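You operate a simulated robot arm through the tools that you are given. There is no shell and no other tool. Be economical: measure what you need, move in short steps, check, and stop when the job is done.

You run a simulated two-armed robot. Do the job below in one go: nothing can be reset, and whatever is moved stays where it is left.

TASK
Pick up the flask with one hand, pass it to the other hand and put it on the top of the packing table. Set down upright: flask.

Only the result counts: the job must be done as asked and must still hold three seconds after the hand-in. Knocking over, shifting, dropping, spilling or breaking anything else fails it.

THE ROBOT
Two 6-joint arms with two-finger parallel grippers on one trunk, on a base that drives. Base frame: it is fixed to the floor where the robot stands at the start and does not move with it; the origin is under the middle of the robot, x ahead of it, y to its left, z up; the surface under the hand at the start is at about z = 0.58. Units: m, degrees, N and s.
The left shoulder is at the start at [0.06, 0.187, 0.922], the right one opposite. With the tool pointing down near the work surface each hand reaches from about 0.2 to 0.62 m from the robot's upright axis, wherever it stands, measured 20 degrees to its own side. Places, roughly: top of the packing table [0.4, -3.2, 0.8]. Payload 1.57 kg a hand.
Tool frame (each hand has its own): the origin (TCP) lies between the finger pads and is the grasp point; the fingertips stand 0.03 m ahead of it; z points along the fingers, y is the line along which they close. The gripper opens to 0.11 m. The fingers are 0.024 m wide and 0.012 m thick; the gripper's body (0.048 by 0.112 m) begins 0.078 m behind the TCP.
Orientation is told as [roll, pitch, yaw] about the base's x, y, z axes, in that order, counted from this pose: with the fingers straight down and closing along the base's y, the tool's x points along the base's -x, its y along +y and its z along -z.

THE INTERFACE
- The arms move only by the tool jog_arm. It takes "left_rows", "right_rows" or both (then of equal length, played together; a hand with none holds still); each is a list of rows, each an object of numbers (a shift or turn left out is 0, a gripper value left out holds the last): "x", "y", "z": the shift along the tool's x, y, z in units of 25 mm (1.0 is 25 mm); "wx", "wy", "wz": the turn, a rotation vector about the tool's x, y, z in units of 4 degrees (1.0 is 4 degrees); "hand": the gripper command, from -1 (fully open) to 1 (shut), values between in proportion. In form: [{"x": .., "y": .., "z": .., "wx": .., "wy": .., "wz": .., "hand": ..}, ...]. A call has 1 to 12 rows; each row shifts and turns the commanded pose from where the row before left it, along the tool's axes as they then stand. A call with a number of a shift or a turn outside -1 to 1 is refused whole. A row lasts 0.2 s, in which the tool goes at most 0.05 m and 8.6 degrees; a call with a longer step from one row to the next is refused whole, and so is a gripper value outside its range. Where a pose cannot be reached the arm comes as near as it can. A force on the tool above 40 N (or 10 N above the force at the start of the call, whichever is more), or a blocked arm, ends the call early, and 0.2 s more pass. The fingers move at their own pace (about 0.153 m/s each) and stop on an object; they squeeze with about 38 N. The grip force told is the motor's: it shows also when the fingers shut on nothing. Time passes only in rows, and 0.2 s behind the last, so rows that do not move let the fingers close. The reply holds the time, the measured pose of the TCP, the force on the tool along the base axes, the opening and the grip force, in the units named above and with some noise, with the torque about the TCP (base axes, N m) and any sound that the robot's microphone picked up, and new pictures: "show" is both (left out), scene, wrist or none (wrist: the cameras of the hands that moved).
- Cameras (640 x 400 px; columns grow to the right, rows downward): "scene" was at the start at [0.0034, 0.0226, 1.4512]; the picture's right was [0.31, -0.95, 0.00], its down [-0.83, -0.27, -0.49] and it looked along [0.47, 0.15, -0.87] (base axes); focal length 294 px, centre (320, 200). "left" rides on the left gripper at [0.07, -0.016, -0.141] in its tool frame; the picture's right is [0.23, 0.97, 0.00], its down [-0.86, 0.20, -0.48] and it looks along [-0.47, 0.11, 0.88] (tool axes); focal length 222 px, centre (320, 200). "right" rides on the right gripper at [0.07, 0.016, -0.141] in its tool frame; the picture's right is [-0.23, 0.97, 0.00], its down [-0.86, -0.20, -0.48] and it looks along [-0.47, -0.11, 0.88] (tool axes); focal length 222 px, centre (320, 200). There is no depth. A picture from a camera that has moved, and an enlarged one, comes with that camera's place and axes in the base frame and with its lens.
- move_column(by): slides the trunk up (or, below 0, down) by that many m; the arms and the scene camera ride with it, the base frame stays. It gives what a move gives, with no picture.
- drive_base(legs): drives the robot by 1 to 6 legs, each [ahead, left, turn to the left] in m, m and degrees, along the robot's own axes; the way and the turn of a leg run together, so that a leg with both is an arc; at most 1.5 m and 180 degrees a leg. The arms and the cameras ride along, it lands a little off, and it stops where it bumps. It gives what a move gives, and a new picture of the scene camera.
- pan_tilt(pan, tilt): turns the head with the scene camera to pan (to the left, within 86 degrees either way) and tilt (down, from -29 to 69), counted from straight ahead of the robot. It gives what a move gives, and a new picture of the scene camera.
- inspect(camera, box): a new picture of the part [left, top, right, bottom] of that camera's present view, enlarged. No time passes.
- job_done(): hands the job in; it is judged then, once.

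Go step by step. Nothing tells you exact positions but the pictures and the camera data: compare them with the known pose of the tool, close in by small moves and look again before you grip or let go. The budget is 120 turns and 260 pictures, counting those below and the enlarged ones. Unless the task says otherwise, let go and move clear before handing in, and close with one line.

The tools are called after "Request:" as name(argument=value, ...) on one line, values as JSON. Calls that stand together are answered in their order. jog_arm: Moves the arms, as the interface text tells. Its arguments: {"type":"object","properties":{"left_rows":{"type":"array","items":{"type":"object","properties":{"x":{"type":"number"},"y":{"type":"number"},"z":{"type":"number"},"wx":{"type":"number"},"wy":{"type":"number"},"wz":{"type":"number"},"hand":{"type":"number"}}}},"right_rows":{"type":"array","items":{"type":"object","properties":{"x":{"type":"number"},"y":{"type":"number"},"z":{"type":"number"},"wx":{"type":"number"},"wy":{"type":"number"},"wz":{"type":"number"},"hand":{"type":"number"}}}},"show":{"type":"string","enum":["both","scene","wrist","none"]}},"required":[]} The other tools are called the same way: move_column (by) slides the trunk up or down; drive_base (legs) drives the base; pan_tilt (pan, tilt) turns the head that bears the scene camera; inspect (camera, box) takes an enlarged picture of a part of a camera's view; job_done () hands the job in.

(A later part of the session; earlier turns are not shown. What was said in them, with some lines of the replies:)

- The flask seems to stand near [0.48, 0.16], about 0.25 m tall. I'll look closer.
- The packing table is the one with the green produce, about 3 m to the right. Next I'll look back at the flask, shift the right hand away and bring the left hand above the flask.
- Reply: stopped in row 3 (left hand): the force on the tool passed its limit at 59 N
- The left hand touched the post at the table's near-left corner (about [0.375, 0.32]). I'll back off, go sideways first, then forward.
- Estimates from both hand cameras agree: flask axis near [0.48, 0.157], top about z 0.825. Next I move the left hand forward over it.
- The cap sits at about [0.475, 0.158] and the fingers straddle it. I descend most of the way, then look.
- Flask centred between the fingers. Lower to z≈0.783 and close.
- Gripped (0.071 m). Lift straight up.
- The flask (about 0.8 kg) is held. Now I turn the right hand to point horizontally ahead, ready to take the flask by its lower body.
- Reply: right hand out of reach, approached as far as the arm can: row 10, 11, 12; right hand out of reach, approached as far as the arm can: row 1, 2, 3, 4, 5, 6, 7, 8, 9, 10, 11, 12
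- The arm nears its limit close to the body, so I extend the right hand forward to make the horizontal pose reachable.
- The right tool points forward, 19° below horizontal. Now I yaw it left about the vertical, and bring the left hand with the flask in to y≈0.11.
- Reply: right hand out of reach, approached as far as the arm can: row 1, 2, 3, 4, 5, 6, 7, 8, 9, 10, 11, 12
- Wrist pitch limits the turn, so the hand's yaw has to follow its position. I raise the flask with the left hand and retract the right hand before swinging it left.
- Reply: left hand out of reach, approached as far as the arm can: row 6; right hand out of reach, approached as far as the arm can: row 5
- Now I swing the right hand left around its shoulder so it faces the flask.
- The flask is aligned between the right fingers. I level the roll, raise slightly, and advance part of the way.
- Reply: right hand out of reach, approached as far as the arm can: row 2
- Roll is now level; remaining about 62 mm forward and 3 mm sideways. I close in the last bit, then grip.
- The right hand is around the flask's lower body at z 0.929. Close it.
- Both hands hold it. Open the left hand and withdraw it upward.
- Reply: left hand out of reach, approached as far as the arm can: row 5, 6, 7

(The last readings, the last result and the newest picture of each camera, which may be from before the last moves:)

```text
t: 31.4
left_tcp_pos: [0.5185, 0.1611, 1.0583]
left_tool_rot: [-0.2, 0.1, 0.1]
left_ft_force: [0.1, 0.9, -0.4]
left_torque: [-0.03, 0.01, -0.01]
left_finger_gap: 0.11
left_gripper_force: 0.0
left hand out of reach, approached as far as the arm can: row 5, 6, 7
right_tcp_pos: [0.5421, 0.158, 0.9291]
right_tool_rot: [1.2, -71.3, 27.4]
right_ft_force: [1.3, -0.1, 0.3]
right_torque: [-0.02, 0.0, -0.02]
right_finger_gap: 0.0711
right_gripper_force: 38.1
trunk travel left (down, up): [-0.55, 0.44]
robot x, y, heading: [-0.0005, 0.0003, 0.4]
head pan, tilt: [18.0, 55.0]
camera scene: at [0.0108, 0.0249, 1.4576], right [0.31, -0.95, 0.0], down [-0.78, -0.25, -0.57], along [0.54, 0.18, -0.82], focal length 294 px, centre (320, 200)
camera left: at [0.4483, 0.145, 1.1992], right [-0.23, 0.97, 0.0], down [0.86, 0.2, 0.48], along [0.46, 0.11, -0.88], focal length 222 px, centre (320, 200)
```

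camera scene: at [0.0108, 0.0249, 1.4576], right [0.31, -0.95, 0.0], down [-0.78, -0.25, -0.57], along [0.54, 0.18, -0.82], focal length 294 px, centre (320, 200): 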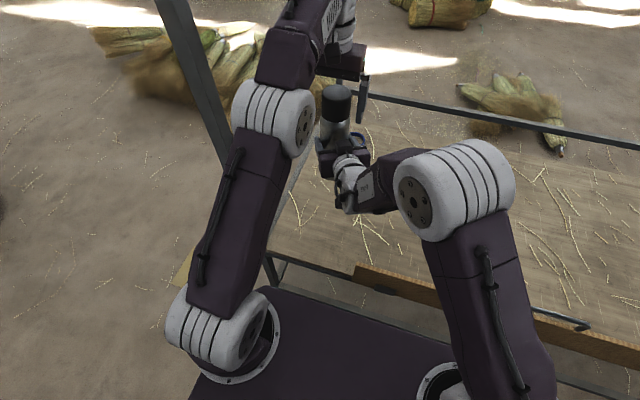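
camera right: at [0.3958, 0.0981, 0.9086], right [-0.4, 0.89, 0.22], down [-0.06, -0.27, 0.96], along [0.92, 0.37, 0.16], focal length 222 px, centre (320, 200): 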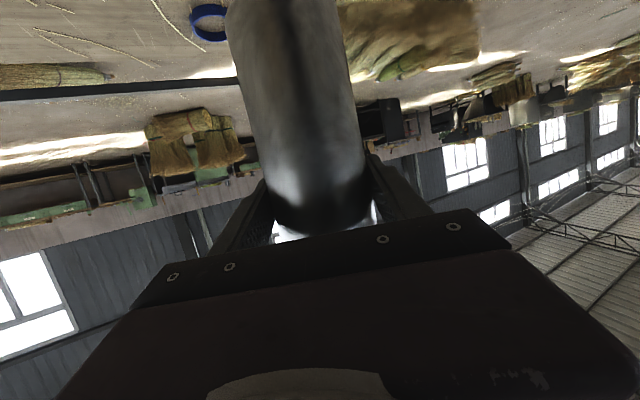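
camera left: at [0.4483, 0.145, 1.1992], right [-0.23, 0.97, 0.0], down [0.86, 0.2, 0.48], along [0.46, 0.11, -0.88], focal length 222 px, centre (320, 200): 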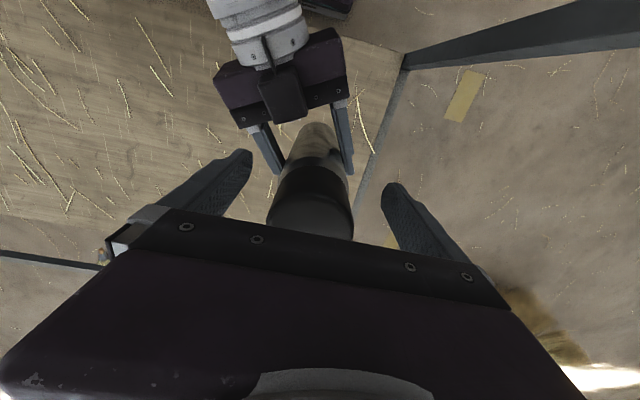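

Flask is now in the right hand alone. I back the left hand up and away diagonally.

Request:
jog_arm(left_rows=[{"x": 0.7, "z": -1}, {"x": 0.7, "z": -1}, {"x": 0.8, "z": -1}, {"x": 0.8, "z": -0.6}, {"x": 0.8}, {}])

```text
t: 32.8
left_tcp_pos: [0.4253, 0.1606, 1.1492]
left_tool_rot: [-0.3, 0.2, 0.1]
left_ft_force: [-0.3, -0.1, -0.3]
left_torque: [0.0, 0.0, 0.0]
left_finger_gap: 0.1099
left_gripper_force: 0.1
right_tcp_pos: [0.5423, 0.1576, 0.9283]
right_tool_rot: [1.2, -71.4, 27.3]
right_ft_force: [0.6, 0.3, 0.7]
right_torque: [-0.01, 0.05, 0.01]
right_finger_gap: 0.0711
right_gripper_force: 37.9
trunk travel left (down, up): [-0.55, 0.44]
robot x, y, heading: [0.0026, 0.004, 0.2]
head pan, tilt: [18.0, 55.0]
camera scene: at [0.0108, 0.0248, 1.4576], right [0.31, -0.95, 0.0], down [-0.78, -0.25, -0.57], along [0.54, 0.18, -0.82], focal length 294 px, centre (320, 200)
camera left: at [0.3539, 0.1457, 1.29], right [-0.23, 0.97, 0.0], down [0.86, 0.2, 0.48], along [0.46, 0.11, -0.88], focal length 222 px, centre (320, 200)
```

scene: 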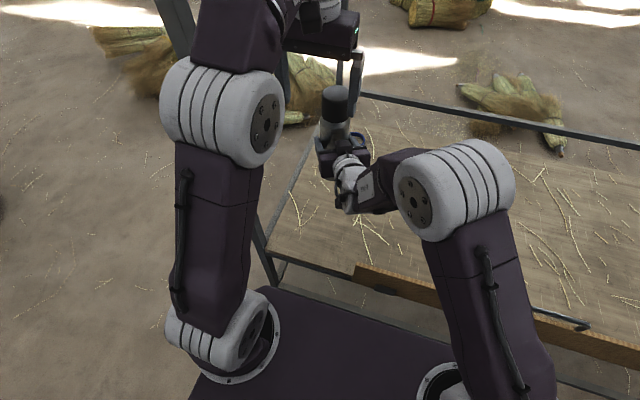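
left: 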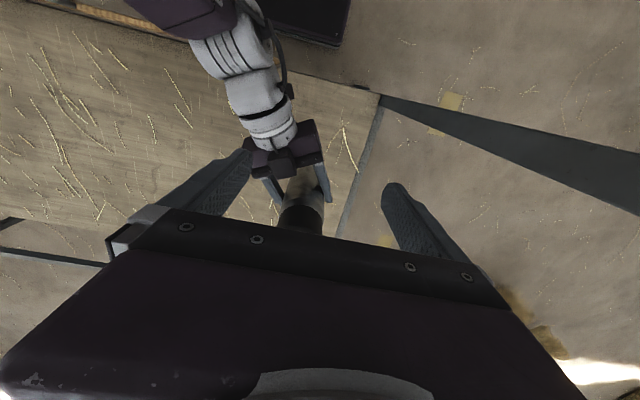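

Clean handover. Now I swing the right hand with the flask back to its own side before driving.

Request:
jog_arm(right_rows=[{"x": -0.046, "y": -0.97, "z": 0.135, "wx": 0.568, "wz": 0.192}, {"x": -0.046, "y": -0.97, "z": 0.135, "wx": 0.568, "wz": 0.192}, {"x": -0.046, "y": -0.97, "z": 0.135, "wx": 0.568, "wz": 0.192}, {"x": -0.046, "y": -0.97, "z": 0.135, "wx": 0.568, "wz": 0.192}, {"x": -0.046, "y": -0.97, "z": 0.135, "wx": 0.568, "wz": 0.192}, {"x": -0.046, "y": -0.97, "z": 0.135, "wx": 0.568, "wz": 0.192}, {"x": -0.046, "y": -0.97, "z": 0.135, "wx": 0.568, "wz": 0.192}, {"x": -0.046, "y": -0.97, "z": 0.135, "wx": 0.568, "wz": 0.192}, {"x": -0.046, "y": -0.97, "z": 0.135, "wx": 0.568, "wz": 0.192}, {"x": -0.046, "y": -0.97, "z": 0.135, "wx": 0.568, "wz": 0.192}, {"x": -0.046, "y": -0.97, "z": 0.135, "wx": 0.568, "wz": 0.192}], left_rows=[{"x": 0.8}, {"x": 0.8}, {"x": 0.8}, {"x": 0.8}, {}, {}, {}, {}, {}, {}, {}])

Request:
pan_tilt(pan=-45, tilt=40)

```text
t: 35.2
left_tcp_pos: [0.3439, 0.161, 1.1497]
left_tool_rot: [-0.3, 0.1, 0.1]
left_ft_force: [0.4, 0.4, -0.4]
left_torque: [0.01, 0.02, 0.01]
left_finger_gap: 0.11
left_gripper_force: 0.1
right_tcp_pos: [0.6533, -0.0859, 0.9258]
right_tool_rot: [1.3, -71.2, 0.8]
right_ft_force: [0.0, 0.7, 0.7]
right_torque: [-0.04, 0.0, 0.04]
right_finger_gap: 0.0709
right_gripper_force: 37.3
trunk travel left (down, up): [-0.55, 0.44]
robot x, y, heading: [-0.0003, -0.0013, 0.4]
head pan, tilt: [18.0, 55.0]
camera scene: at [0.0105, 0.0235, 1.4576], right [0.31, -0.95, 0.0], down [-0.78, -0.25, -0.57], along [0.54, 0.18, -0.82], focal length 294 px, centre (320, 200)
camera right: at [0.4964, -0.074, 0.9063], right [0.04, 0.97, 0.22], down [-0.17, -0.21, 0.96], along [0.98, -0.07, 0.16], focal length 222 px, centre (320, 200)
camera left: at [0.2741, 0.1442, 1.2907], right [-0.23, 0.97, 0.0], down [0.86, 0.2, 0.48], along [0.46, 0.11, -0.88], focal length 222 px, centre (320, 200)
```

scene: 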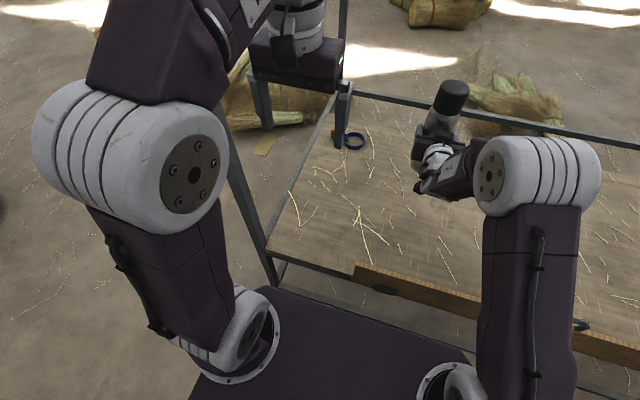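
right: 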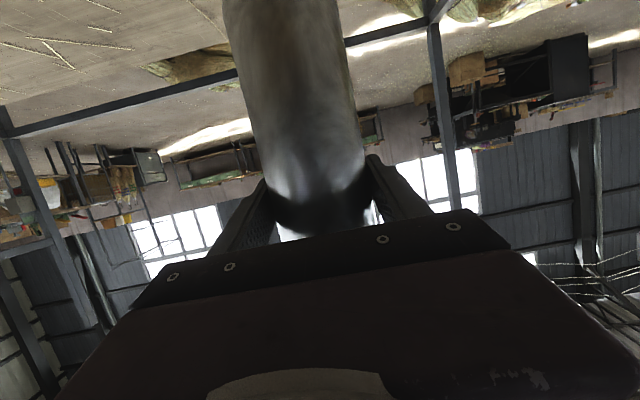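
left: 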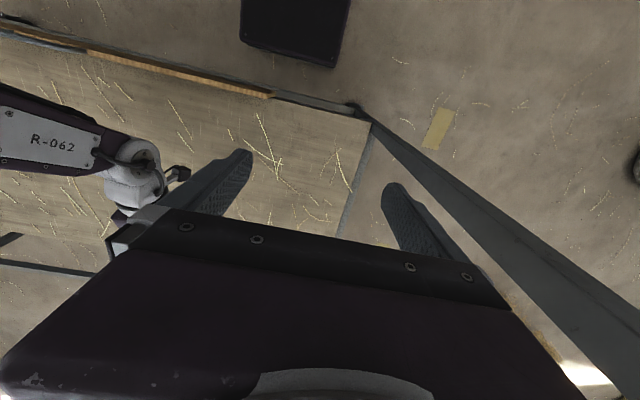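

```text
t: 36.5
left_tcp_pos: [0.3433, 0.1615, 1.1483]
left_tool_rot: [-0.1, 0.1, 0.1]
left_ft_force: [0.3, -0.1, 0.2]
left_torque: [0.0, -0.01, -0.01]
left_finger_gap: 0.1101
left_gripper_force: 0.1
right_tcp_pos: [0.6531, -0.0842, 0.9263]
right_tool_rot: [1.1, -71.1, 1.0]
right_ft_force: [0.2, 0.1, -0.6]
right_torque: [0.01, 0.06, -0.03]
right_finger_gap: 0.071
right_gripper_force: 38.3
trunk travel left (down, up): [-0.55, 0.44]
robot x, y, heading: [0.0016, 0.0019, -0.1]
head pan, tilt: [-45.0, 40.0]
camera scene: at [0.002, -0.0581, 1.4783], right [-0.71, -0.71, 0.0], down [-0.46, 0.45, -0.77], along [0.54, -0.54, -0.64], focal length 294 px, centre (320, 200)
```

scene: 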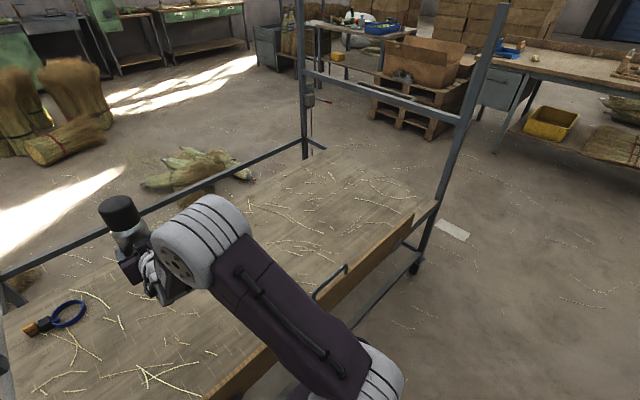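

Flask held firmly. Before driving back I check both sides for obstacles.

Request:
pan_tilt(pan=-86, tilt=40)

Request:
pan_tilt(pan=86, tilt=30)

```text
t: 37.6
left_tcp_pos: [0.3438, 0.1611, 1.1487]
left_tool_rot: [-0.1, 0.1, 0.1]
left_ft_force: [0.0, 0.0, -0.3]
left_torque: [0.02, -0.02, 0.01]
left_finger_gap: 0.1102
left_gripper_force: 0.0
right_tcp_pos: [0.6524, -0.0844, 0.9263]
right_tool_rot: [1.3, -71.3, 1.0]
right_ft_force: [0.4, 0.2, -0.2]
right_torque: [0.04, 0.06, 0.02]
right_finger_gap: 0.0713
right_gripper_force: 38.0
trunk travel left (down, up): [-0.55, 0.44]
robot x, y, heading: [-0.0009, 0.0019, -0.1]
head pan, tilt: [-85.9, 40.0]
camera scene: at [-0.052, -0.0829, 1.4784], right [-1.0, -0.07, 0.0], down [-0.05, 0.64, -0.77], along [0.06, -0.76, -0.64], focal length 294 px, centre (320, 200)
```

scene: 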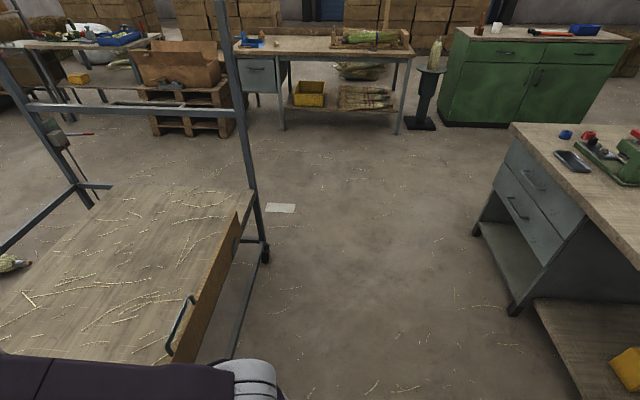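

```text
t: 40.2
left_tcp_pos: [0.3433, 0.1618, 1.1501]
left_tool_rot: [-0.2, 0.1, 0.1]
left_ft_force: [0.8, 0.1, 0.4]
left_torque: [-0.01, 0.02, 0.02]
left_finger_gap: 0.1101
left_gripper_force: 0.0
right_tcp_pos: [0.6526, -0.0849, 0.9266]
right_tool_rot: [1.2, -71.2, 1.0]
right_ft_force: [-0.2, -0.3, -0.2]
right_torque: [0.01, 0.02, -0.01]
right_finger_gap: 0.0715
right_gripper_force: 37.9
trunk travel left (down, up): [-0.55, 0.44]
robot x, y, heading: [-0.0017, -0.0049, 0.0]
head pan, tilt: [85.9, 30.0]
camera scene: at [-0.0519, 0.0921, 1.4937], right [1.0, -0.07, 0.0], down [-0.04, -0.5, -0.87], along [0.06, 0.86, -0.5], focal length 294 px, centre (320, 200)
```

scene: 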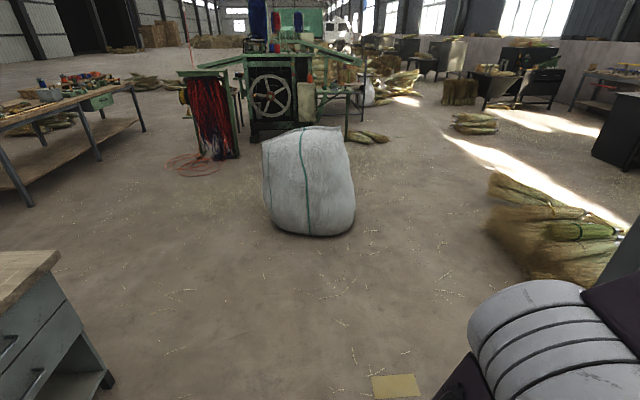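

There's a bench behind at x≈-0.95 and an aisle in between. I raise the trunk a bit, back up 0.35 m, and turn right 90°.

Request:
move_column(by=0.12)

Request:
pan_tilt(pan=0, tilt=30)

Request:
drive_base(legs=[[-0.35, 0, 0]])

```text
t: 41.7
left_tcp_pos: [0.3442, 0.1612, 1.2696]
left_tool_rot: [-0.2, 0.1, 0.1]
left_ft_force: [0.4, -0.4, 0.0]
left_torque: [-0.01, 0.01, -0.01]
left_finger_gap: 0.1102
left_gripper_force: 0.0
right_tcp_pos: [0.6527, -0.0839, 1.0457]
right_tool_rot: [1.2, -71.2, 1.0]
right_ft_force: [-0.2, 0.1, -7.2]
right_torque: [0.0, 0.02, -0.02]
right_finger_gap: 0.0712
right_gripper_force: 38.0
trunk travel left (down, up): [-0.67, 0.32]
robot x, y, heading: [-0.0011, -0.0004, 0.1]
head pan, tilt: [85.9, 30.0]
```

```text
t: 43.3
left_tcp_pos: [0.3435, 0.1611, 1.2694]
left_tool_rot: [-0.2, 0.1, 0.1]
left_ft_force: [0.1, 0.3, 0.1]
left_torque: [0.01, -0.01, 0.01]
left_finger_gap: 0.1099
left_gripper_force: 0.1
right_tcp_pos: [0.6537, -0.0835, 1.0458]
right_tool_rot: [1.1, -71.2, 1.0]
right_ft_force: [0.7, -0.1, -7.3]
right_torque: [-0.04, 0.03, -0.01]
right_finger_gap: 0.0715
right_gripper_force: 38.1
trunk travel left (down, up): [-0.67, 0.32]
robot x, y, heading: [-0.001, -0.0003, 0.2]
head pan, tilt: [0.0, 30.0]
camera scene: at [0.0324, 0.0021, 1.6136], right [0.0, -1.0, 0.0], down [-0.5, 0.0, -0.87], along [0.87, 0.0, -0.5], focal length 294 px, centre (320, 200)
```

scene: 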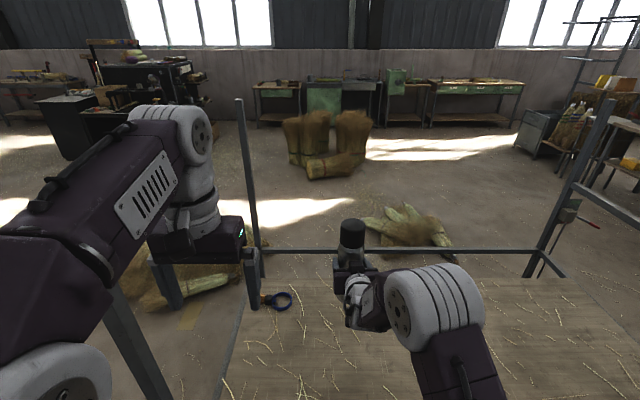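

```text
t: 45.6
left_tcp_pos: [-0.0075, 0.1597, 1.2696]
left_tool_rot: [-0.2, 0.2, 0.1]
left_ft_force: [0.8, -0.5, 0.6]
left_torque: [0.01, -0.01, 0.03]
left_finger_gap: 0.1101
left_gripper_force: 0.0
right_tcp_pos: [0.3027, -0.0839, 1.0444]
right_tool_rot: [1.2, -71.0, 0.9]
right_ft_force: [0.0, 0.3, -7.6]
right_torque: [0.0, 0.04, -0.02]
right_finger_gap: 0.0713
right_gripper_force: 38.0
trunk travel left (down, up): [-0.67, 0.32]
robot x, y, heading: [-0.3505, 0.0013, 0.1]
head pan, tilt: [0.0, 30.0]
camera scene: at [-0.3177, 0.0015, 1.6136], right [0.0, -1.0, 0.0], down [-0.5, 0.0, -0.87], along [0.87, 0.0, -0.5], focal length 294 px, centre (320, 200)
```

scene: 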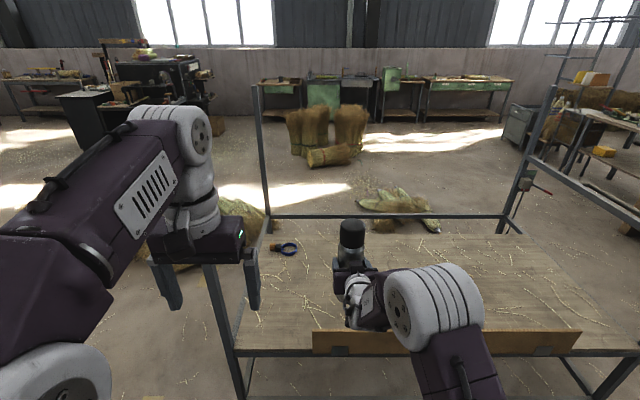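

All clear and the flask hangs upright. Turn right 90°.

Request:
drive_base(legs=[[0, 0, -90]])

```text
t: 49.8
left_tcp_pos: [-0.1802, -0.3395, 1.2699]
left_tool_rot: [-0.2, 0.1, -88.3]
left_ft_force: [-0.9, -0.7, 0.9]
left_torque: [0.0, -0.01, 0.0]
left_finger_gap: 0.11
left_gripper_force: 0.0
right_tcp_pos: [-0.416, -0.6553, 1.0461]
right_tool_rot: [1.2, -71.1, -87.4]
right_ft_force: [0.0, 0.5, -7.6]
right_torque: [0.02, 0.01, 0.01]
right_finger_gap: 0.0713
right_gripper_force: 38.6
trunk travel left (down, up): [-0.67, 0.32]
robot x, y, heading: [-0.3495, 0.0008, -88.2]
head pan, tilt: [0.0, 30.0]
camera scene: at [-0.3497, -0.0304, 1.6136], right [-1.0, -0.03, 0.0], down [-0.02, 0.5, -0.87], along [0.03, -0.87, -0.5], focal length 294 px, centre (320, 200)
```

scene: 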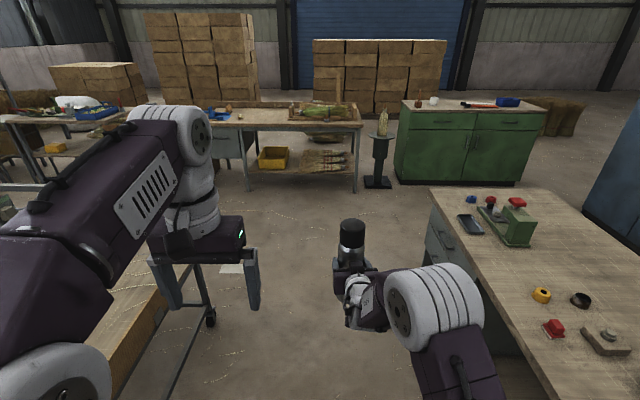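

Path ahead is clear between the straw table's post and the bench. Drive forward past the post, then sidestep left toward the packing table.

Request:
drive_base(legs=[[1.5, 0, -1.8], [0.25, 0, 0], [0, 0.65, 0]])

```text
t: 61.9
left_tcp_pos: [0.4798, -2.1086, 1.2702]
left_tool_rot: [-0.2, 0.2, -90.2]
left_ft_force: [0.1, -0.4, 0.4]
left_torque: [0.0, -0.03, -0.03]
left_finger_gap: 0.1101
left_gripper_force: 0.1
right_tcp_pos: [0.2323, -2.4174, 1.0457]
right_tool_rot: [1.2, -71.1, -89.4]
right_ft_force: [0.2, 0.3, -7.5]
right_torque: [0.05, 0.02, 0.02]
right_finger_gap: 0.0714
right_gripper_force: 38.6
trunk travel left (down, up): [-0.67, 0.32]
robot x, y, heading: [0.3163, -1.7623, -90.1]
head pan, tilt: [0.0, 30.0]
camera scene: at [0.3202, -1.7935, 1.6136], right [-1.0, 0.0, 0.0], down [0.0, 0.5, -0.87], along [0.0, -0.87, -0.5], focal length 294 px, centre (320, 200)
```

scene: 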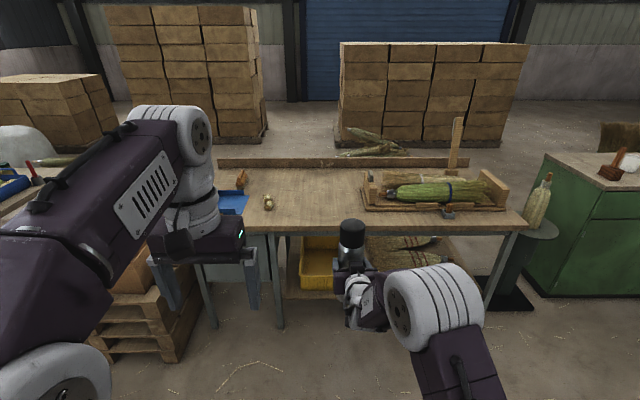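

The packing table has free space around [0.32, -3.15] between the brass piece and the produce tray. I sidestep a little and drive up.

Request:
drive_base(legs=[[0, 0.09, 0], [0.5, 0, 0]])

Request:
pan_tilt(pan=-10, tilt=45)

```text
t: 65.5
left_tcp_pos: [0.5684, -2.6088, 1.27]
left_tool_rot: [-0.1, 0.1, -90.2]
left_ft_force: [0.0, 0.8, -0.3]
left_torque: [0.01, 0.02, -0.04]
left_finger_gap: 0.1097
left_gripper_force: 0.1
right_tcp_pos: [0.3217, -2.9183, 1.046]
right_tool_rot: [1.2, -71.1, -89.3]
right_ft_force: [-0.7, 0.7, -7.0]
right_torque: [0.03, -0.01, 0.02]
right_finger_gap: 0.0713
right_gripper_force: 38.2
trunk travel left (down, up): [-0.67, 0.32]
robot x, y, heading: [0.41, -2.2603, -90.1]
head pan, tilt: [0.0, 30.0]
camera scene: at [0.4092, -2.2945, 1.6137], right [-1.0, 0.0, 0.0], down [0.0, 0.5, -0.87], along [0.0, -0.87, -0.5], focal length 294 px, centre (320, 200)
```

scene: 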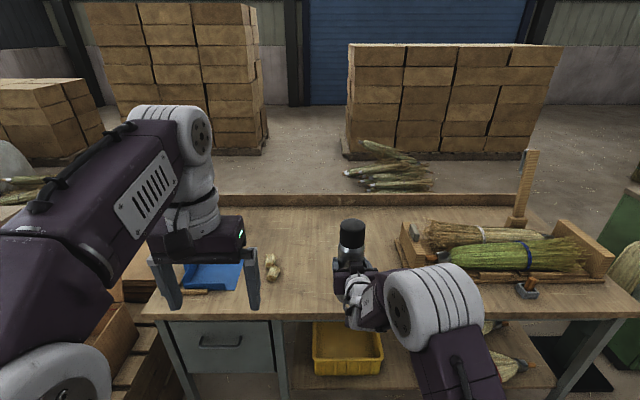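

```text
t: 66.3
left_tcp_pos: [0.5686, -2.6102, 1.2701]
left_tool_rot: [-0.2, 0.1, -90.2]
left_ft_force: [0.1, -0.1, 0.3]
left_torque: [-0.01, 0.01, -0.01]
left_finger_gap: 0.1099
left_gripper_force: 0.0
right_tcp_pos: [0.3221, -2.9187, 1.0454]
right_tool_rot: [1.1, -71.0, -89.2]
right_ft_force: [1.4, -0.6, -7.9]
right_torque: [0.04, 0.01, -0.04]
right_finger_gap: 0.0713
right_gripper_force: 38.0
trunk travel left (down, up): [-0.67, 0.32]
robot x, y, heading: [0.4107, -2.2672, -90.0]
head pan, tilt: [-10.0, 45.0]
camera scene: at [0.3951, -2.2851, 1.5911], right [-0.98, 0.18, 0.0], down [0.12, 0.7, -0.71], along [-0.12, -0.7, -0.71], focal length 294 px, centre (320, 200)
```

scene: 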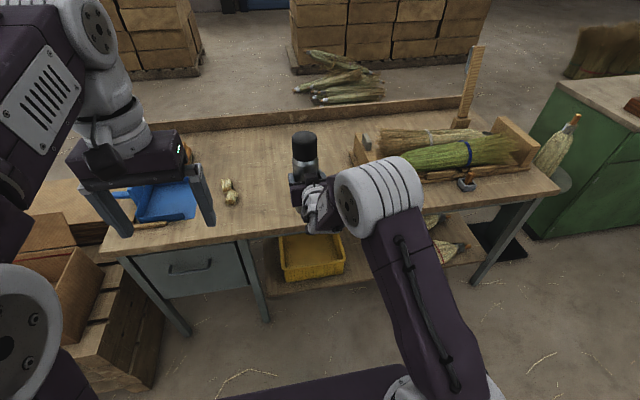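

Spot is clear (tray starts at x≈0.1, corn cobs near x≈0.6). Drive the last 0.18 m.

Request:
drive_base(legs=[[0.18, 0, 0]])

Request:
inspect(camera="scene", box=[220, 80, 420, 260])

Request:
inspect(camera="right", box=[0, 0, 640, 400])

Request:
inspect(camera="left", box=[0, 0, 640, 400])

```text
t: 67.8
left_tcp_pos: [0.5691, -2.7894, 1.2692]
left_tool_rot: [-0.2, 0.1, -90.1]
left_ft_force: [-1.2, -0.2, 0.5]
left_torque: [0.0, -0.01, 0.03]
left_finger_gap: 0.1098
left_gripper_force: 0.3
right_tcp_pos: [0.3211, -3.0987, 1.046]
right_tool_rot: [1.2, -71.1, -89.1]
right_ft_force: [0.2, 0.4, -8.1]
right_torque: [0.08, 0.01, 0.01]
right_finger_gap: 0.0711
right_gripper_force: 37.9
trunk travel left (down, up): [-0.67, 0.32]
robot x, y, heading: [0.4039, -2.4411, -90.1]
head pan, tilt: [-10.0, 45.0]
camera scene: at [0.3946, -2.4643, 1.5911], right [-0.98, 0.18, 0.0], down [0.12, 0.7, -0.71], along [-0.12, -0.7, -0.71], focal length 294 px, centre (320, 200)
```

scene: 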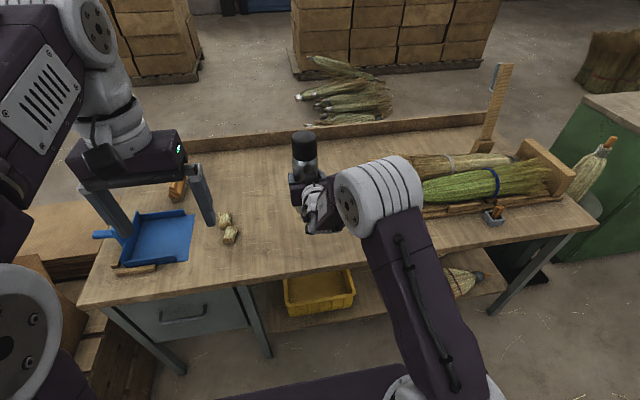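

```text
2.22 times, centred on (320, 170) of scene
camera zoom: at [0.3946, -2.4643, 1.5911], right [-0.98, 0.18, 0.0], down [0.12, 0.7, -0.71], along [-0.12, -0.7, -0.71], focal length 652 px, centre (320, 267)
```

zoom: 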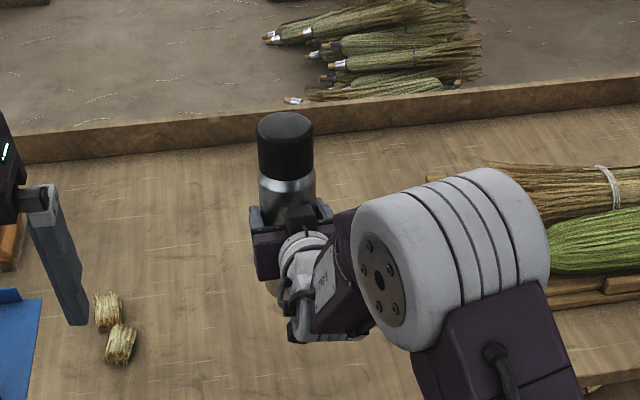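

```text
1.00 times, centred on (320, 200) of right (not enlarged: the box is as wide or as high as the picture)
camera zoom: at [0.3328, -2.9412, 1.0266], right [0.97, -0.04, 0.22], down [-0.21, 0.17, 0.96], along [-0.08, -0.98, 0.16], focal length 222 px, centre (320, 200)
```

zoom: 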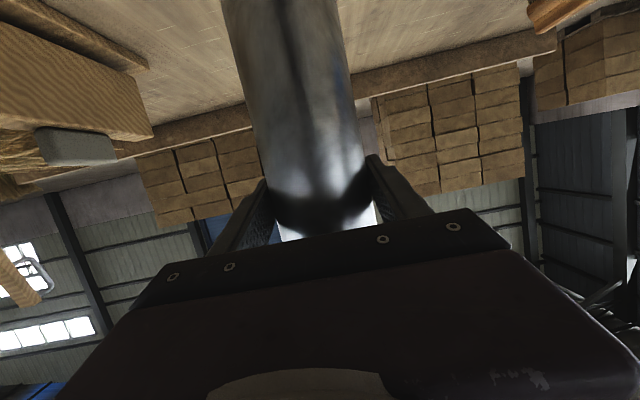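

```text
1.00 times, centred on (320, 200) of left (not enlarged: the box is as wide or as high as the picture)
camera zoom: at [0.552, -2.7199, 1.4111], right [0.97, 0.22, 0.0], down [0.2, -0.86, 0.48], along [0.1, -0.47, -0.88], focal length 222 px, centre (320, 200)
```

zoom: 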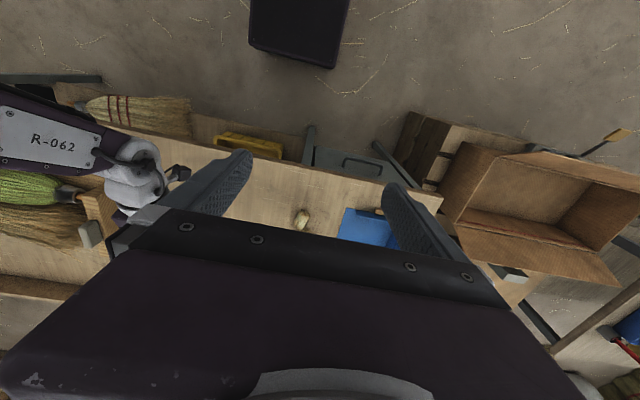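

The flask is upright and the area below is clear. Lower the trunk 0.11 m first.

Request:
move_column(by=-0.11)

Request:
inspect(camera="scene", box=[220, 80, 420, 260])

Request:
inspect(camera="right", box=[160, 0, 480, 200])

```text
t: 69.2
left_tcp_pos: [0.5682, -2.7908, 1.1596]
left_tool_rot: [-0.1, 0.1, -90.1]
left_ft_force: [-0.1, 0.2, 0.7]
left_torque: [-0.01, 0.0, 0.01]
left_finger_gap: 0.1099
left_gripper_force: 0.0
right_tcp_pos: [0.3219, -3.0985, 0.936]
right_tool_rot: [1.2, -71.1, -89.2]
right_ft_force: [-0.1, -0.2, -7.6]
right_torque: [0.05, 0.01, -0.01]
right_finger_gap: 0.071
right_gripper_force: 37.8
trunk travel left (down, up): [-0.56, 0.43]
robot x, y, heading: [0.4081, -2.4486, -90.2]
head pan, tilt: [-10.0, 45.0]
```

```text
2.22 times, centred on (320, 170) of scene
camera zoom: at [0.3946, -2.4655, 1.4811], right [-0.98, 0.18, 0.0], down [0.12, 0.7, -0.71], along [-0.12, -0.7, -0.71], focal length 652 px, centre (320, 267)
```

zoom: 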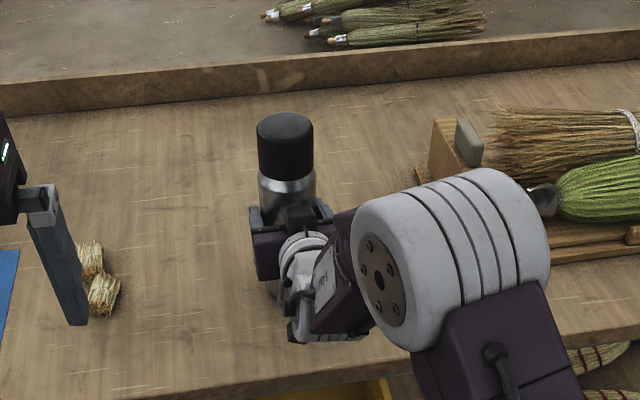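

```text
2.00 times, centred on (320, 100) of right
camera zoom: at [0.3328, -2.9419, 0.9162], right [0.97, -0.04, 0.22], down [-0.21, 0.17, 0.96], along [-0.08, -0.98, 0.16], focal length 444 px, centre (320, 400)
```

zoom: 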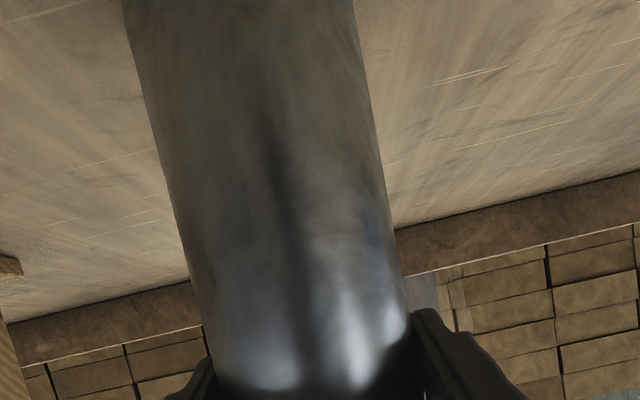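

About 2 cm left by my estimate. I lower in small steps while watching the force.

Request:
jog_arm(right_rows=[{"x": 0.151, "z": 0.051}, {"x": 0.151, "z": 0.051}, {"x": 0.151, "z": 0.051}, {"x": 0.151, "z": 0.051}, {}], show="none")

Request:
jog_arm(right_rows=[{"x": 0.076, "z": 0.026}, {"x": 0.076, "z": 0.026}, {}], show="none")

```text
t: 70.4
left_tcp_pos: [0.5685, -2.7861, 1.1616]
left_tool_rot: [-0.2, 0.0, -90.1]
left_ft_force: [0.6, -1.6, -1.1]
left_torque: [0.04, 0.01, -0.01]
left_finger_gap: 0.1099
left_gripper_force: 0.0
right_tcp_pos: [0.3224, -3.0973, 0.9255]
right_tool_rot: [1.0, -71.8, -89.2]
right_ft_force: [1.0, -2.8, 25.2]
right_torque: [-0.43, 0.58, -0.23]
right_finger_gap: 0.0707
right_gripper_force: 38.2
trunk travel left (down, up): [-0.56, 0.43]
robot x, y, heading: [0.4075, -2.4438, -90.1]
head pan, tilt: [-10.0, 45.0]
```

```text
t: 71.2
left_tcp_pos: [0.5684, -2.7866, 1.1605]
left_tool_rot: [-0.2, -0.2, -90.1]
left_ft_force: [0.4, 0.3, 0.4]
left_torque: [-0.04, 0.03, -0.03]
left_finger_gap: 0.1099
left_gripper_force: 0.0
right_tcp_pos: [0.3234, -3.0963, 0.9198]
right_tool_rot: [0.9, -71.7, -89.1]
right_ft_force: [0.7, 0.8, 25.9]
right_torque: [-0.14, 0.5, -0.19]
right_finger_gap: 0.0709
right_gripper_force: 37.9
trunk travel left (down, up): [-0.56, 0.43]
robot x, y, heading: [0.4075, -2.4485, -90.2]
head pan, tilt: [-10.0, 45.0]
```

The flask is on the table (25 N push-back). I relax upward a little so the press comes off.

Request:
jog_arm(right_rows=[{"x": -0.076, "z": -0.026}, {"x": -0.038, "z": -0.013}, {}])

```text
t: 72.0
left_tcp_pos: [0.5685, -2.7872, 1.1602]
left_tool_rot: [-0.2, -0.1, -90.1]
left_ft_force: [0.7, -0.2, -1.0]
left_torque: [-0.03, 0.01, -0.02]
left_finger_gap: 0.11
left_gripper_force: 0.1
right_tcp_pos: [0.3231, -3.0971, 0.9199]
right_tool_rot: [1.0, -71.3, -89.0]
right_ft_force: [2.6, 0.8, 13.7]
right_torque: [-0.65, 0.05, 0.06]
right_finger_gap: 0.071
right_gripper_force: 38.2
trunk travel left (down, up): [-0.56, 0.43]
robot x, y, heading: [0.408, -2.441, -90.4]
head pan, tilt: [-10.0, 45.0]
camera scene: at [0.3957, -2.4616, 1.4811], right [-0.98, 0.18, 0.0], down [0.12, 0.69, -0.71], along [-0.12, -0.7, -0.71], focal length 294 px, centre (320, 200)
camera right: at [0.3335, -2.9395, 0.9002], right [0.97, -0.04, 0.22], down [-0.21, 0.17, 0.96], along [-0.08, -0.98, 0.16], focal length 222 px, centre (320, 200)
```

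scene: 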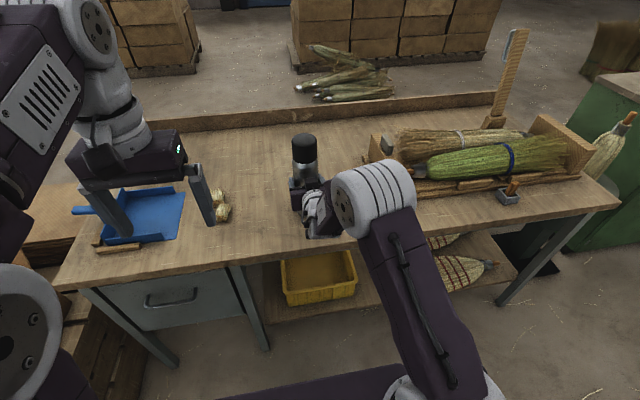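
right: 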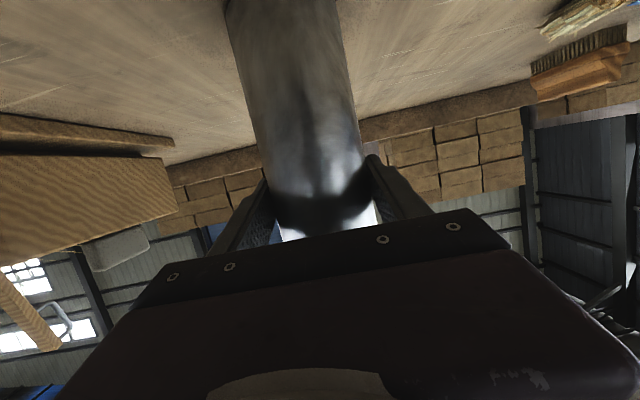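

Still 14 N of press; relax a few more mm.

Request:
jog_arm(right_rows=[{"x": -0.06, "z": -0.02}, {"x": -0.06, "z": -0.02}, {}, {}], show="none")

```text
t: 73.0
left_tcp_pos: [0.5696, -2.79, 1.1602]
left_tool_rot: [-0.2, 0.1, -90.1]
left_ft_force: [0.2, -1.5, 0.2]
left_torque: [-0.02, 0.01, 0.03]
left_finger_gap: 0.1102
left_gripper_force: 0.1
right_tcp_pos: [0.3206, -3.0996, 0.9204]
right_tool_rot: [1.1, -71.0, -89.2]
right_ft_force: [0.8, 2.7, -1.7]
right_torque: [0.07, 0.01, 0.0]
right_finger_gap: 0.0709
right_gripper_force: 38.6
trunk travel left (down, up): [-0.56, 0.43]
robot x, y, heading: [0.407, -2.4487, -90.2]
head pan, tilt: [-10.0, 45.0]
```

Load nearly zero, torque nil: the flask stands by itself. Open gently.

Request:
jog_arm(right_rows=[{"hand": -0.2}, {"hand": -0.2}, {"hand": -0.5}, {"hand": -1}, {"hand": -1}, {}])

```text
t: 74.4
left_tcp_pos: [0.5676, -2.7894, 1.1594]
left_tool_rot: [-0.3, 0.2, -90.2]
left_ft_force: [1.0, -0.8, 0.1]
left_torque: [-0.01, 0.02, 0.0]
left_finger_gap: 0.11
left_gripper_force: 0.0
right_tcp_pos: [0.322, -3.0982, 0.9217]
right_tool_rot: [1.1, -71.1, -89.2]
right_ft_force: [0.0, -0.1, 0.2]
right_torque: [0.0, 0.0, 0.01]
right_finger_gap: 0.1101
right_gripper_force: 0.1
trunk travel left (down, up): [-0.56, 0.43]
robot x, y, heading: [0.4097, -2.4466, -90.0]
head pan, tilt: [-10.0, 45.0]
camera scene: at [0.3947, -2.4647, 1.4811], right [-0.98, 0.18, 0.0], down [0.12, 0.7, -0.71], along [-0.12, -0.7, -0.71], focal length 294 px, centre (320, 200)
camera right: at [0.3329, -2.9415, 0.9023], right [0.97, -0.04, 0.22], down [-0.21, 0.17, 0.96], along [-0.08, -0.98, 0.16], focal length 222 px, centre (320, 200)
```

scene: 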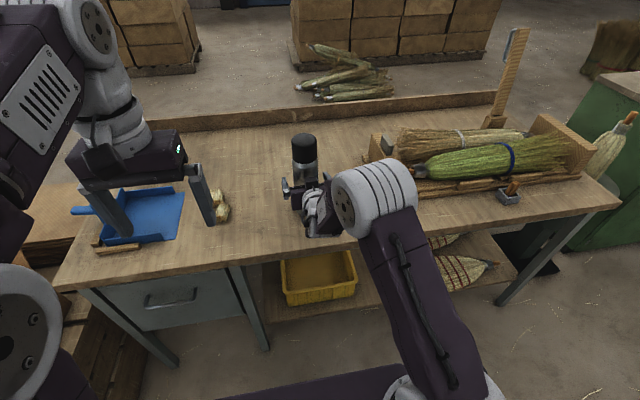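
right: 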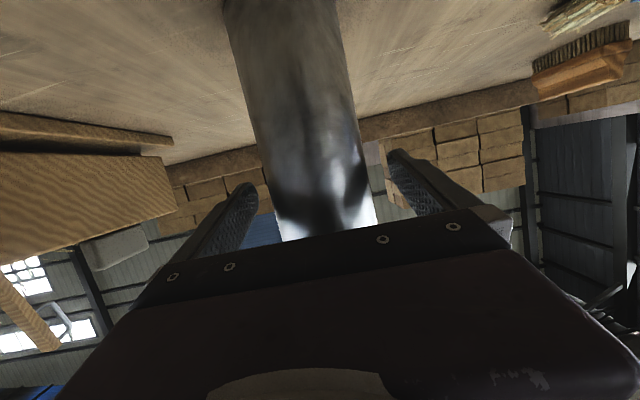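

The flask stands freely. Retract the right hand along its fingers.

Request:
jog_arm(right_rows=[{"z": -0.6, "hand": -1}, {"z": -0.8}, {"z": -0.8}, {"z": -1}, {"z": -1}, {"z": -0.8}, {}])

Request:
drive_base(legs=[[-0.2, 0, 0]])

Request:
inspect(camera="scene", box=[200, 40, 400, 240])

```text
t: 76.0
left_tcp_pos: [0.5675, -2.7903, 1.1596]
left_tool_rot: [-0.1, 0.0, -90.2]
left_ft_force: [-0.2, 0.1, 1.0]
left_torque: [0.01, 0.0, -0.01]
left_finger_gap: 0.1103
left_gripper_force: 0.1
right_tcp_pos: [0.3224, -2.9821, 0.9655]
right_tool_rot: [-0.3, -71.0, -88.2]
right_ft_force: [-0.5, -0.7, 0.0]
right_torque: [0.03, -0.03, 0.02]
right_finger_gap: 0.1097
right_gripper_force: 0.1
right hand out of reach, approached as far as the arm can: row 4, 6
trunk travel left (down, up): [-0.56, 0.43]
robot x, y, heading: [0.4085, -2.448, -90.1]
head pan, tilt: [-10.0, 45.0]
camera scene: at [0.3948, -2.465, 1.4811], right [-0.98, 0.18, 0.0], down [0.12, 0.7, -0.71], along [-0.12, -0.7, -0.71], focal length 294 px, centre (320, 200)
camera right: at [0.3343, -2.8254, 0.9478], right [0.98, -0.05, 0.21], down [-0.2, 0.17, 0.96], along [-0.08, -0.98, 0.15], focal length 222 px, centre (320, 200)
```

scene: 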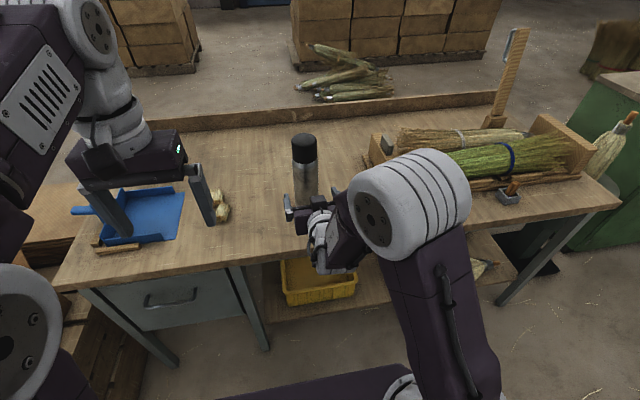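
right: 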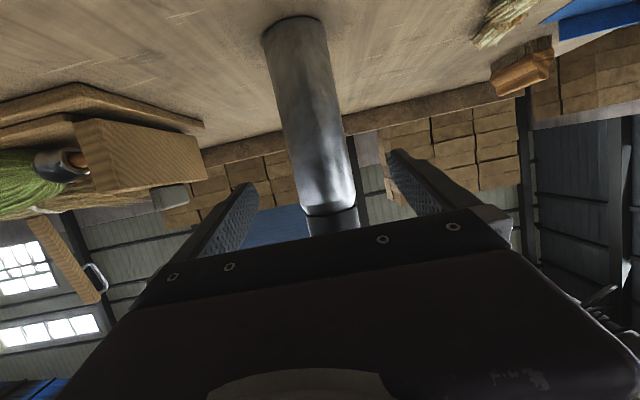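

```text
t: 77.6
left_tcp_pos: [0.5691, -2.59, 1.161]
left_tool_rot: [-0.3, 0.0, -90.0]
left_ft_force: [-0.6, 0.3, 0.4]
left_torque: [0.0, -0.02, 0.01]
left_finger_gap: 0.11
left_gripper_force: 0.0
right_tcp_pos: [0.3229, -2.783, 0.967]
right_tool_rot: [-0.4, -71.1, -88.0]
right_ft_force: [0.3, 0.0, 0.1]
right_torque: [0.02, 0.01, 0.02]
right_finger_gap: 0.1099
right_gripper_force: 0.0
trunk travel left (down, up): [-0.56, 0.43]
robot x, y, heading: [0.4122, -2.2453, -90.1]
head pan, tilt: [-10.0, 45.0]
camera scene: at [0.395, -2.2647, 1.4811], right [-0.98, 0.17, 0.0], down [0.12, 0.7, -0.71], along [-0.12, -0.7, -0.71], focal length 294 px, centre (320, 200)
```

scene: 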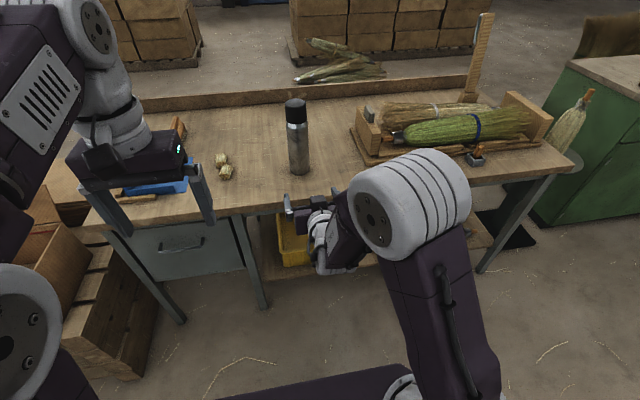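

```text
2.00 times, centred on (300, 140) of scene
camera zoom: at [0.395, -2.2647, 1.4811], right [-0.98, 0.17, 0.0], down [0.12, 0.7, -0.71], along [-0.12, -0.7, -0.71], focal length 587 px, centre (360, 320)
```

zoom: 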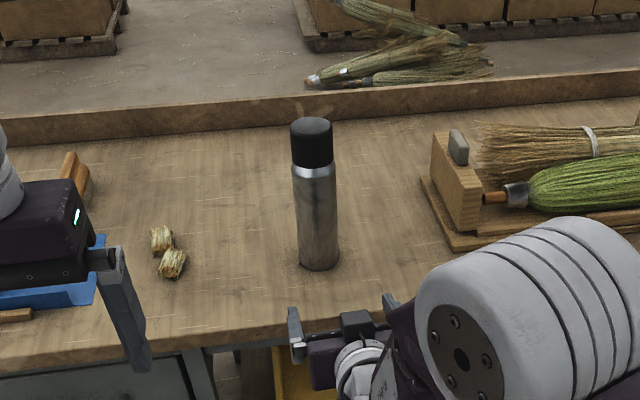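

The flask stands upright on the packing table, and both hands are empty and clear of it. I'm handing in.

Request:
job_done()

```text
The job is handed in.
```

I picked up the flask with the left hand, passed it to the right, and set it upright on the packing table; the job is handed in, with no result shown yet. Early on, the left hand bumped a post of the starting table (59 N); I saw nothing move.
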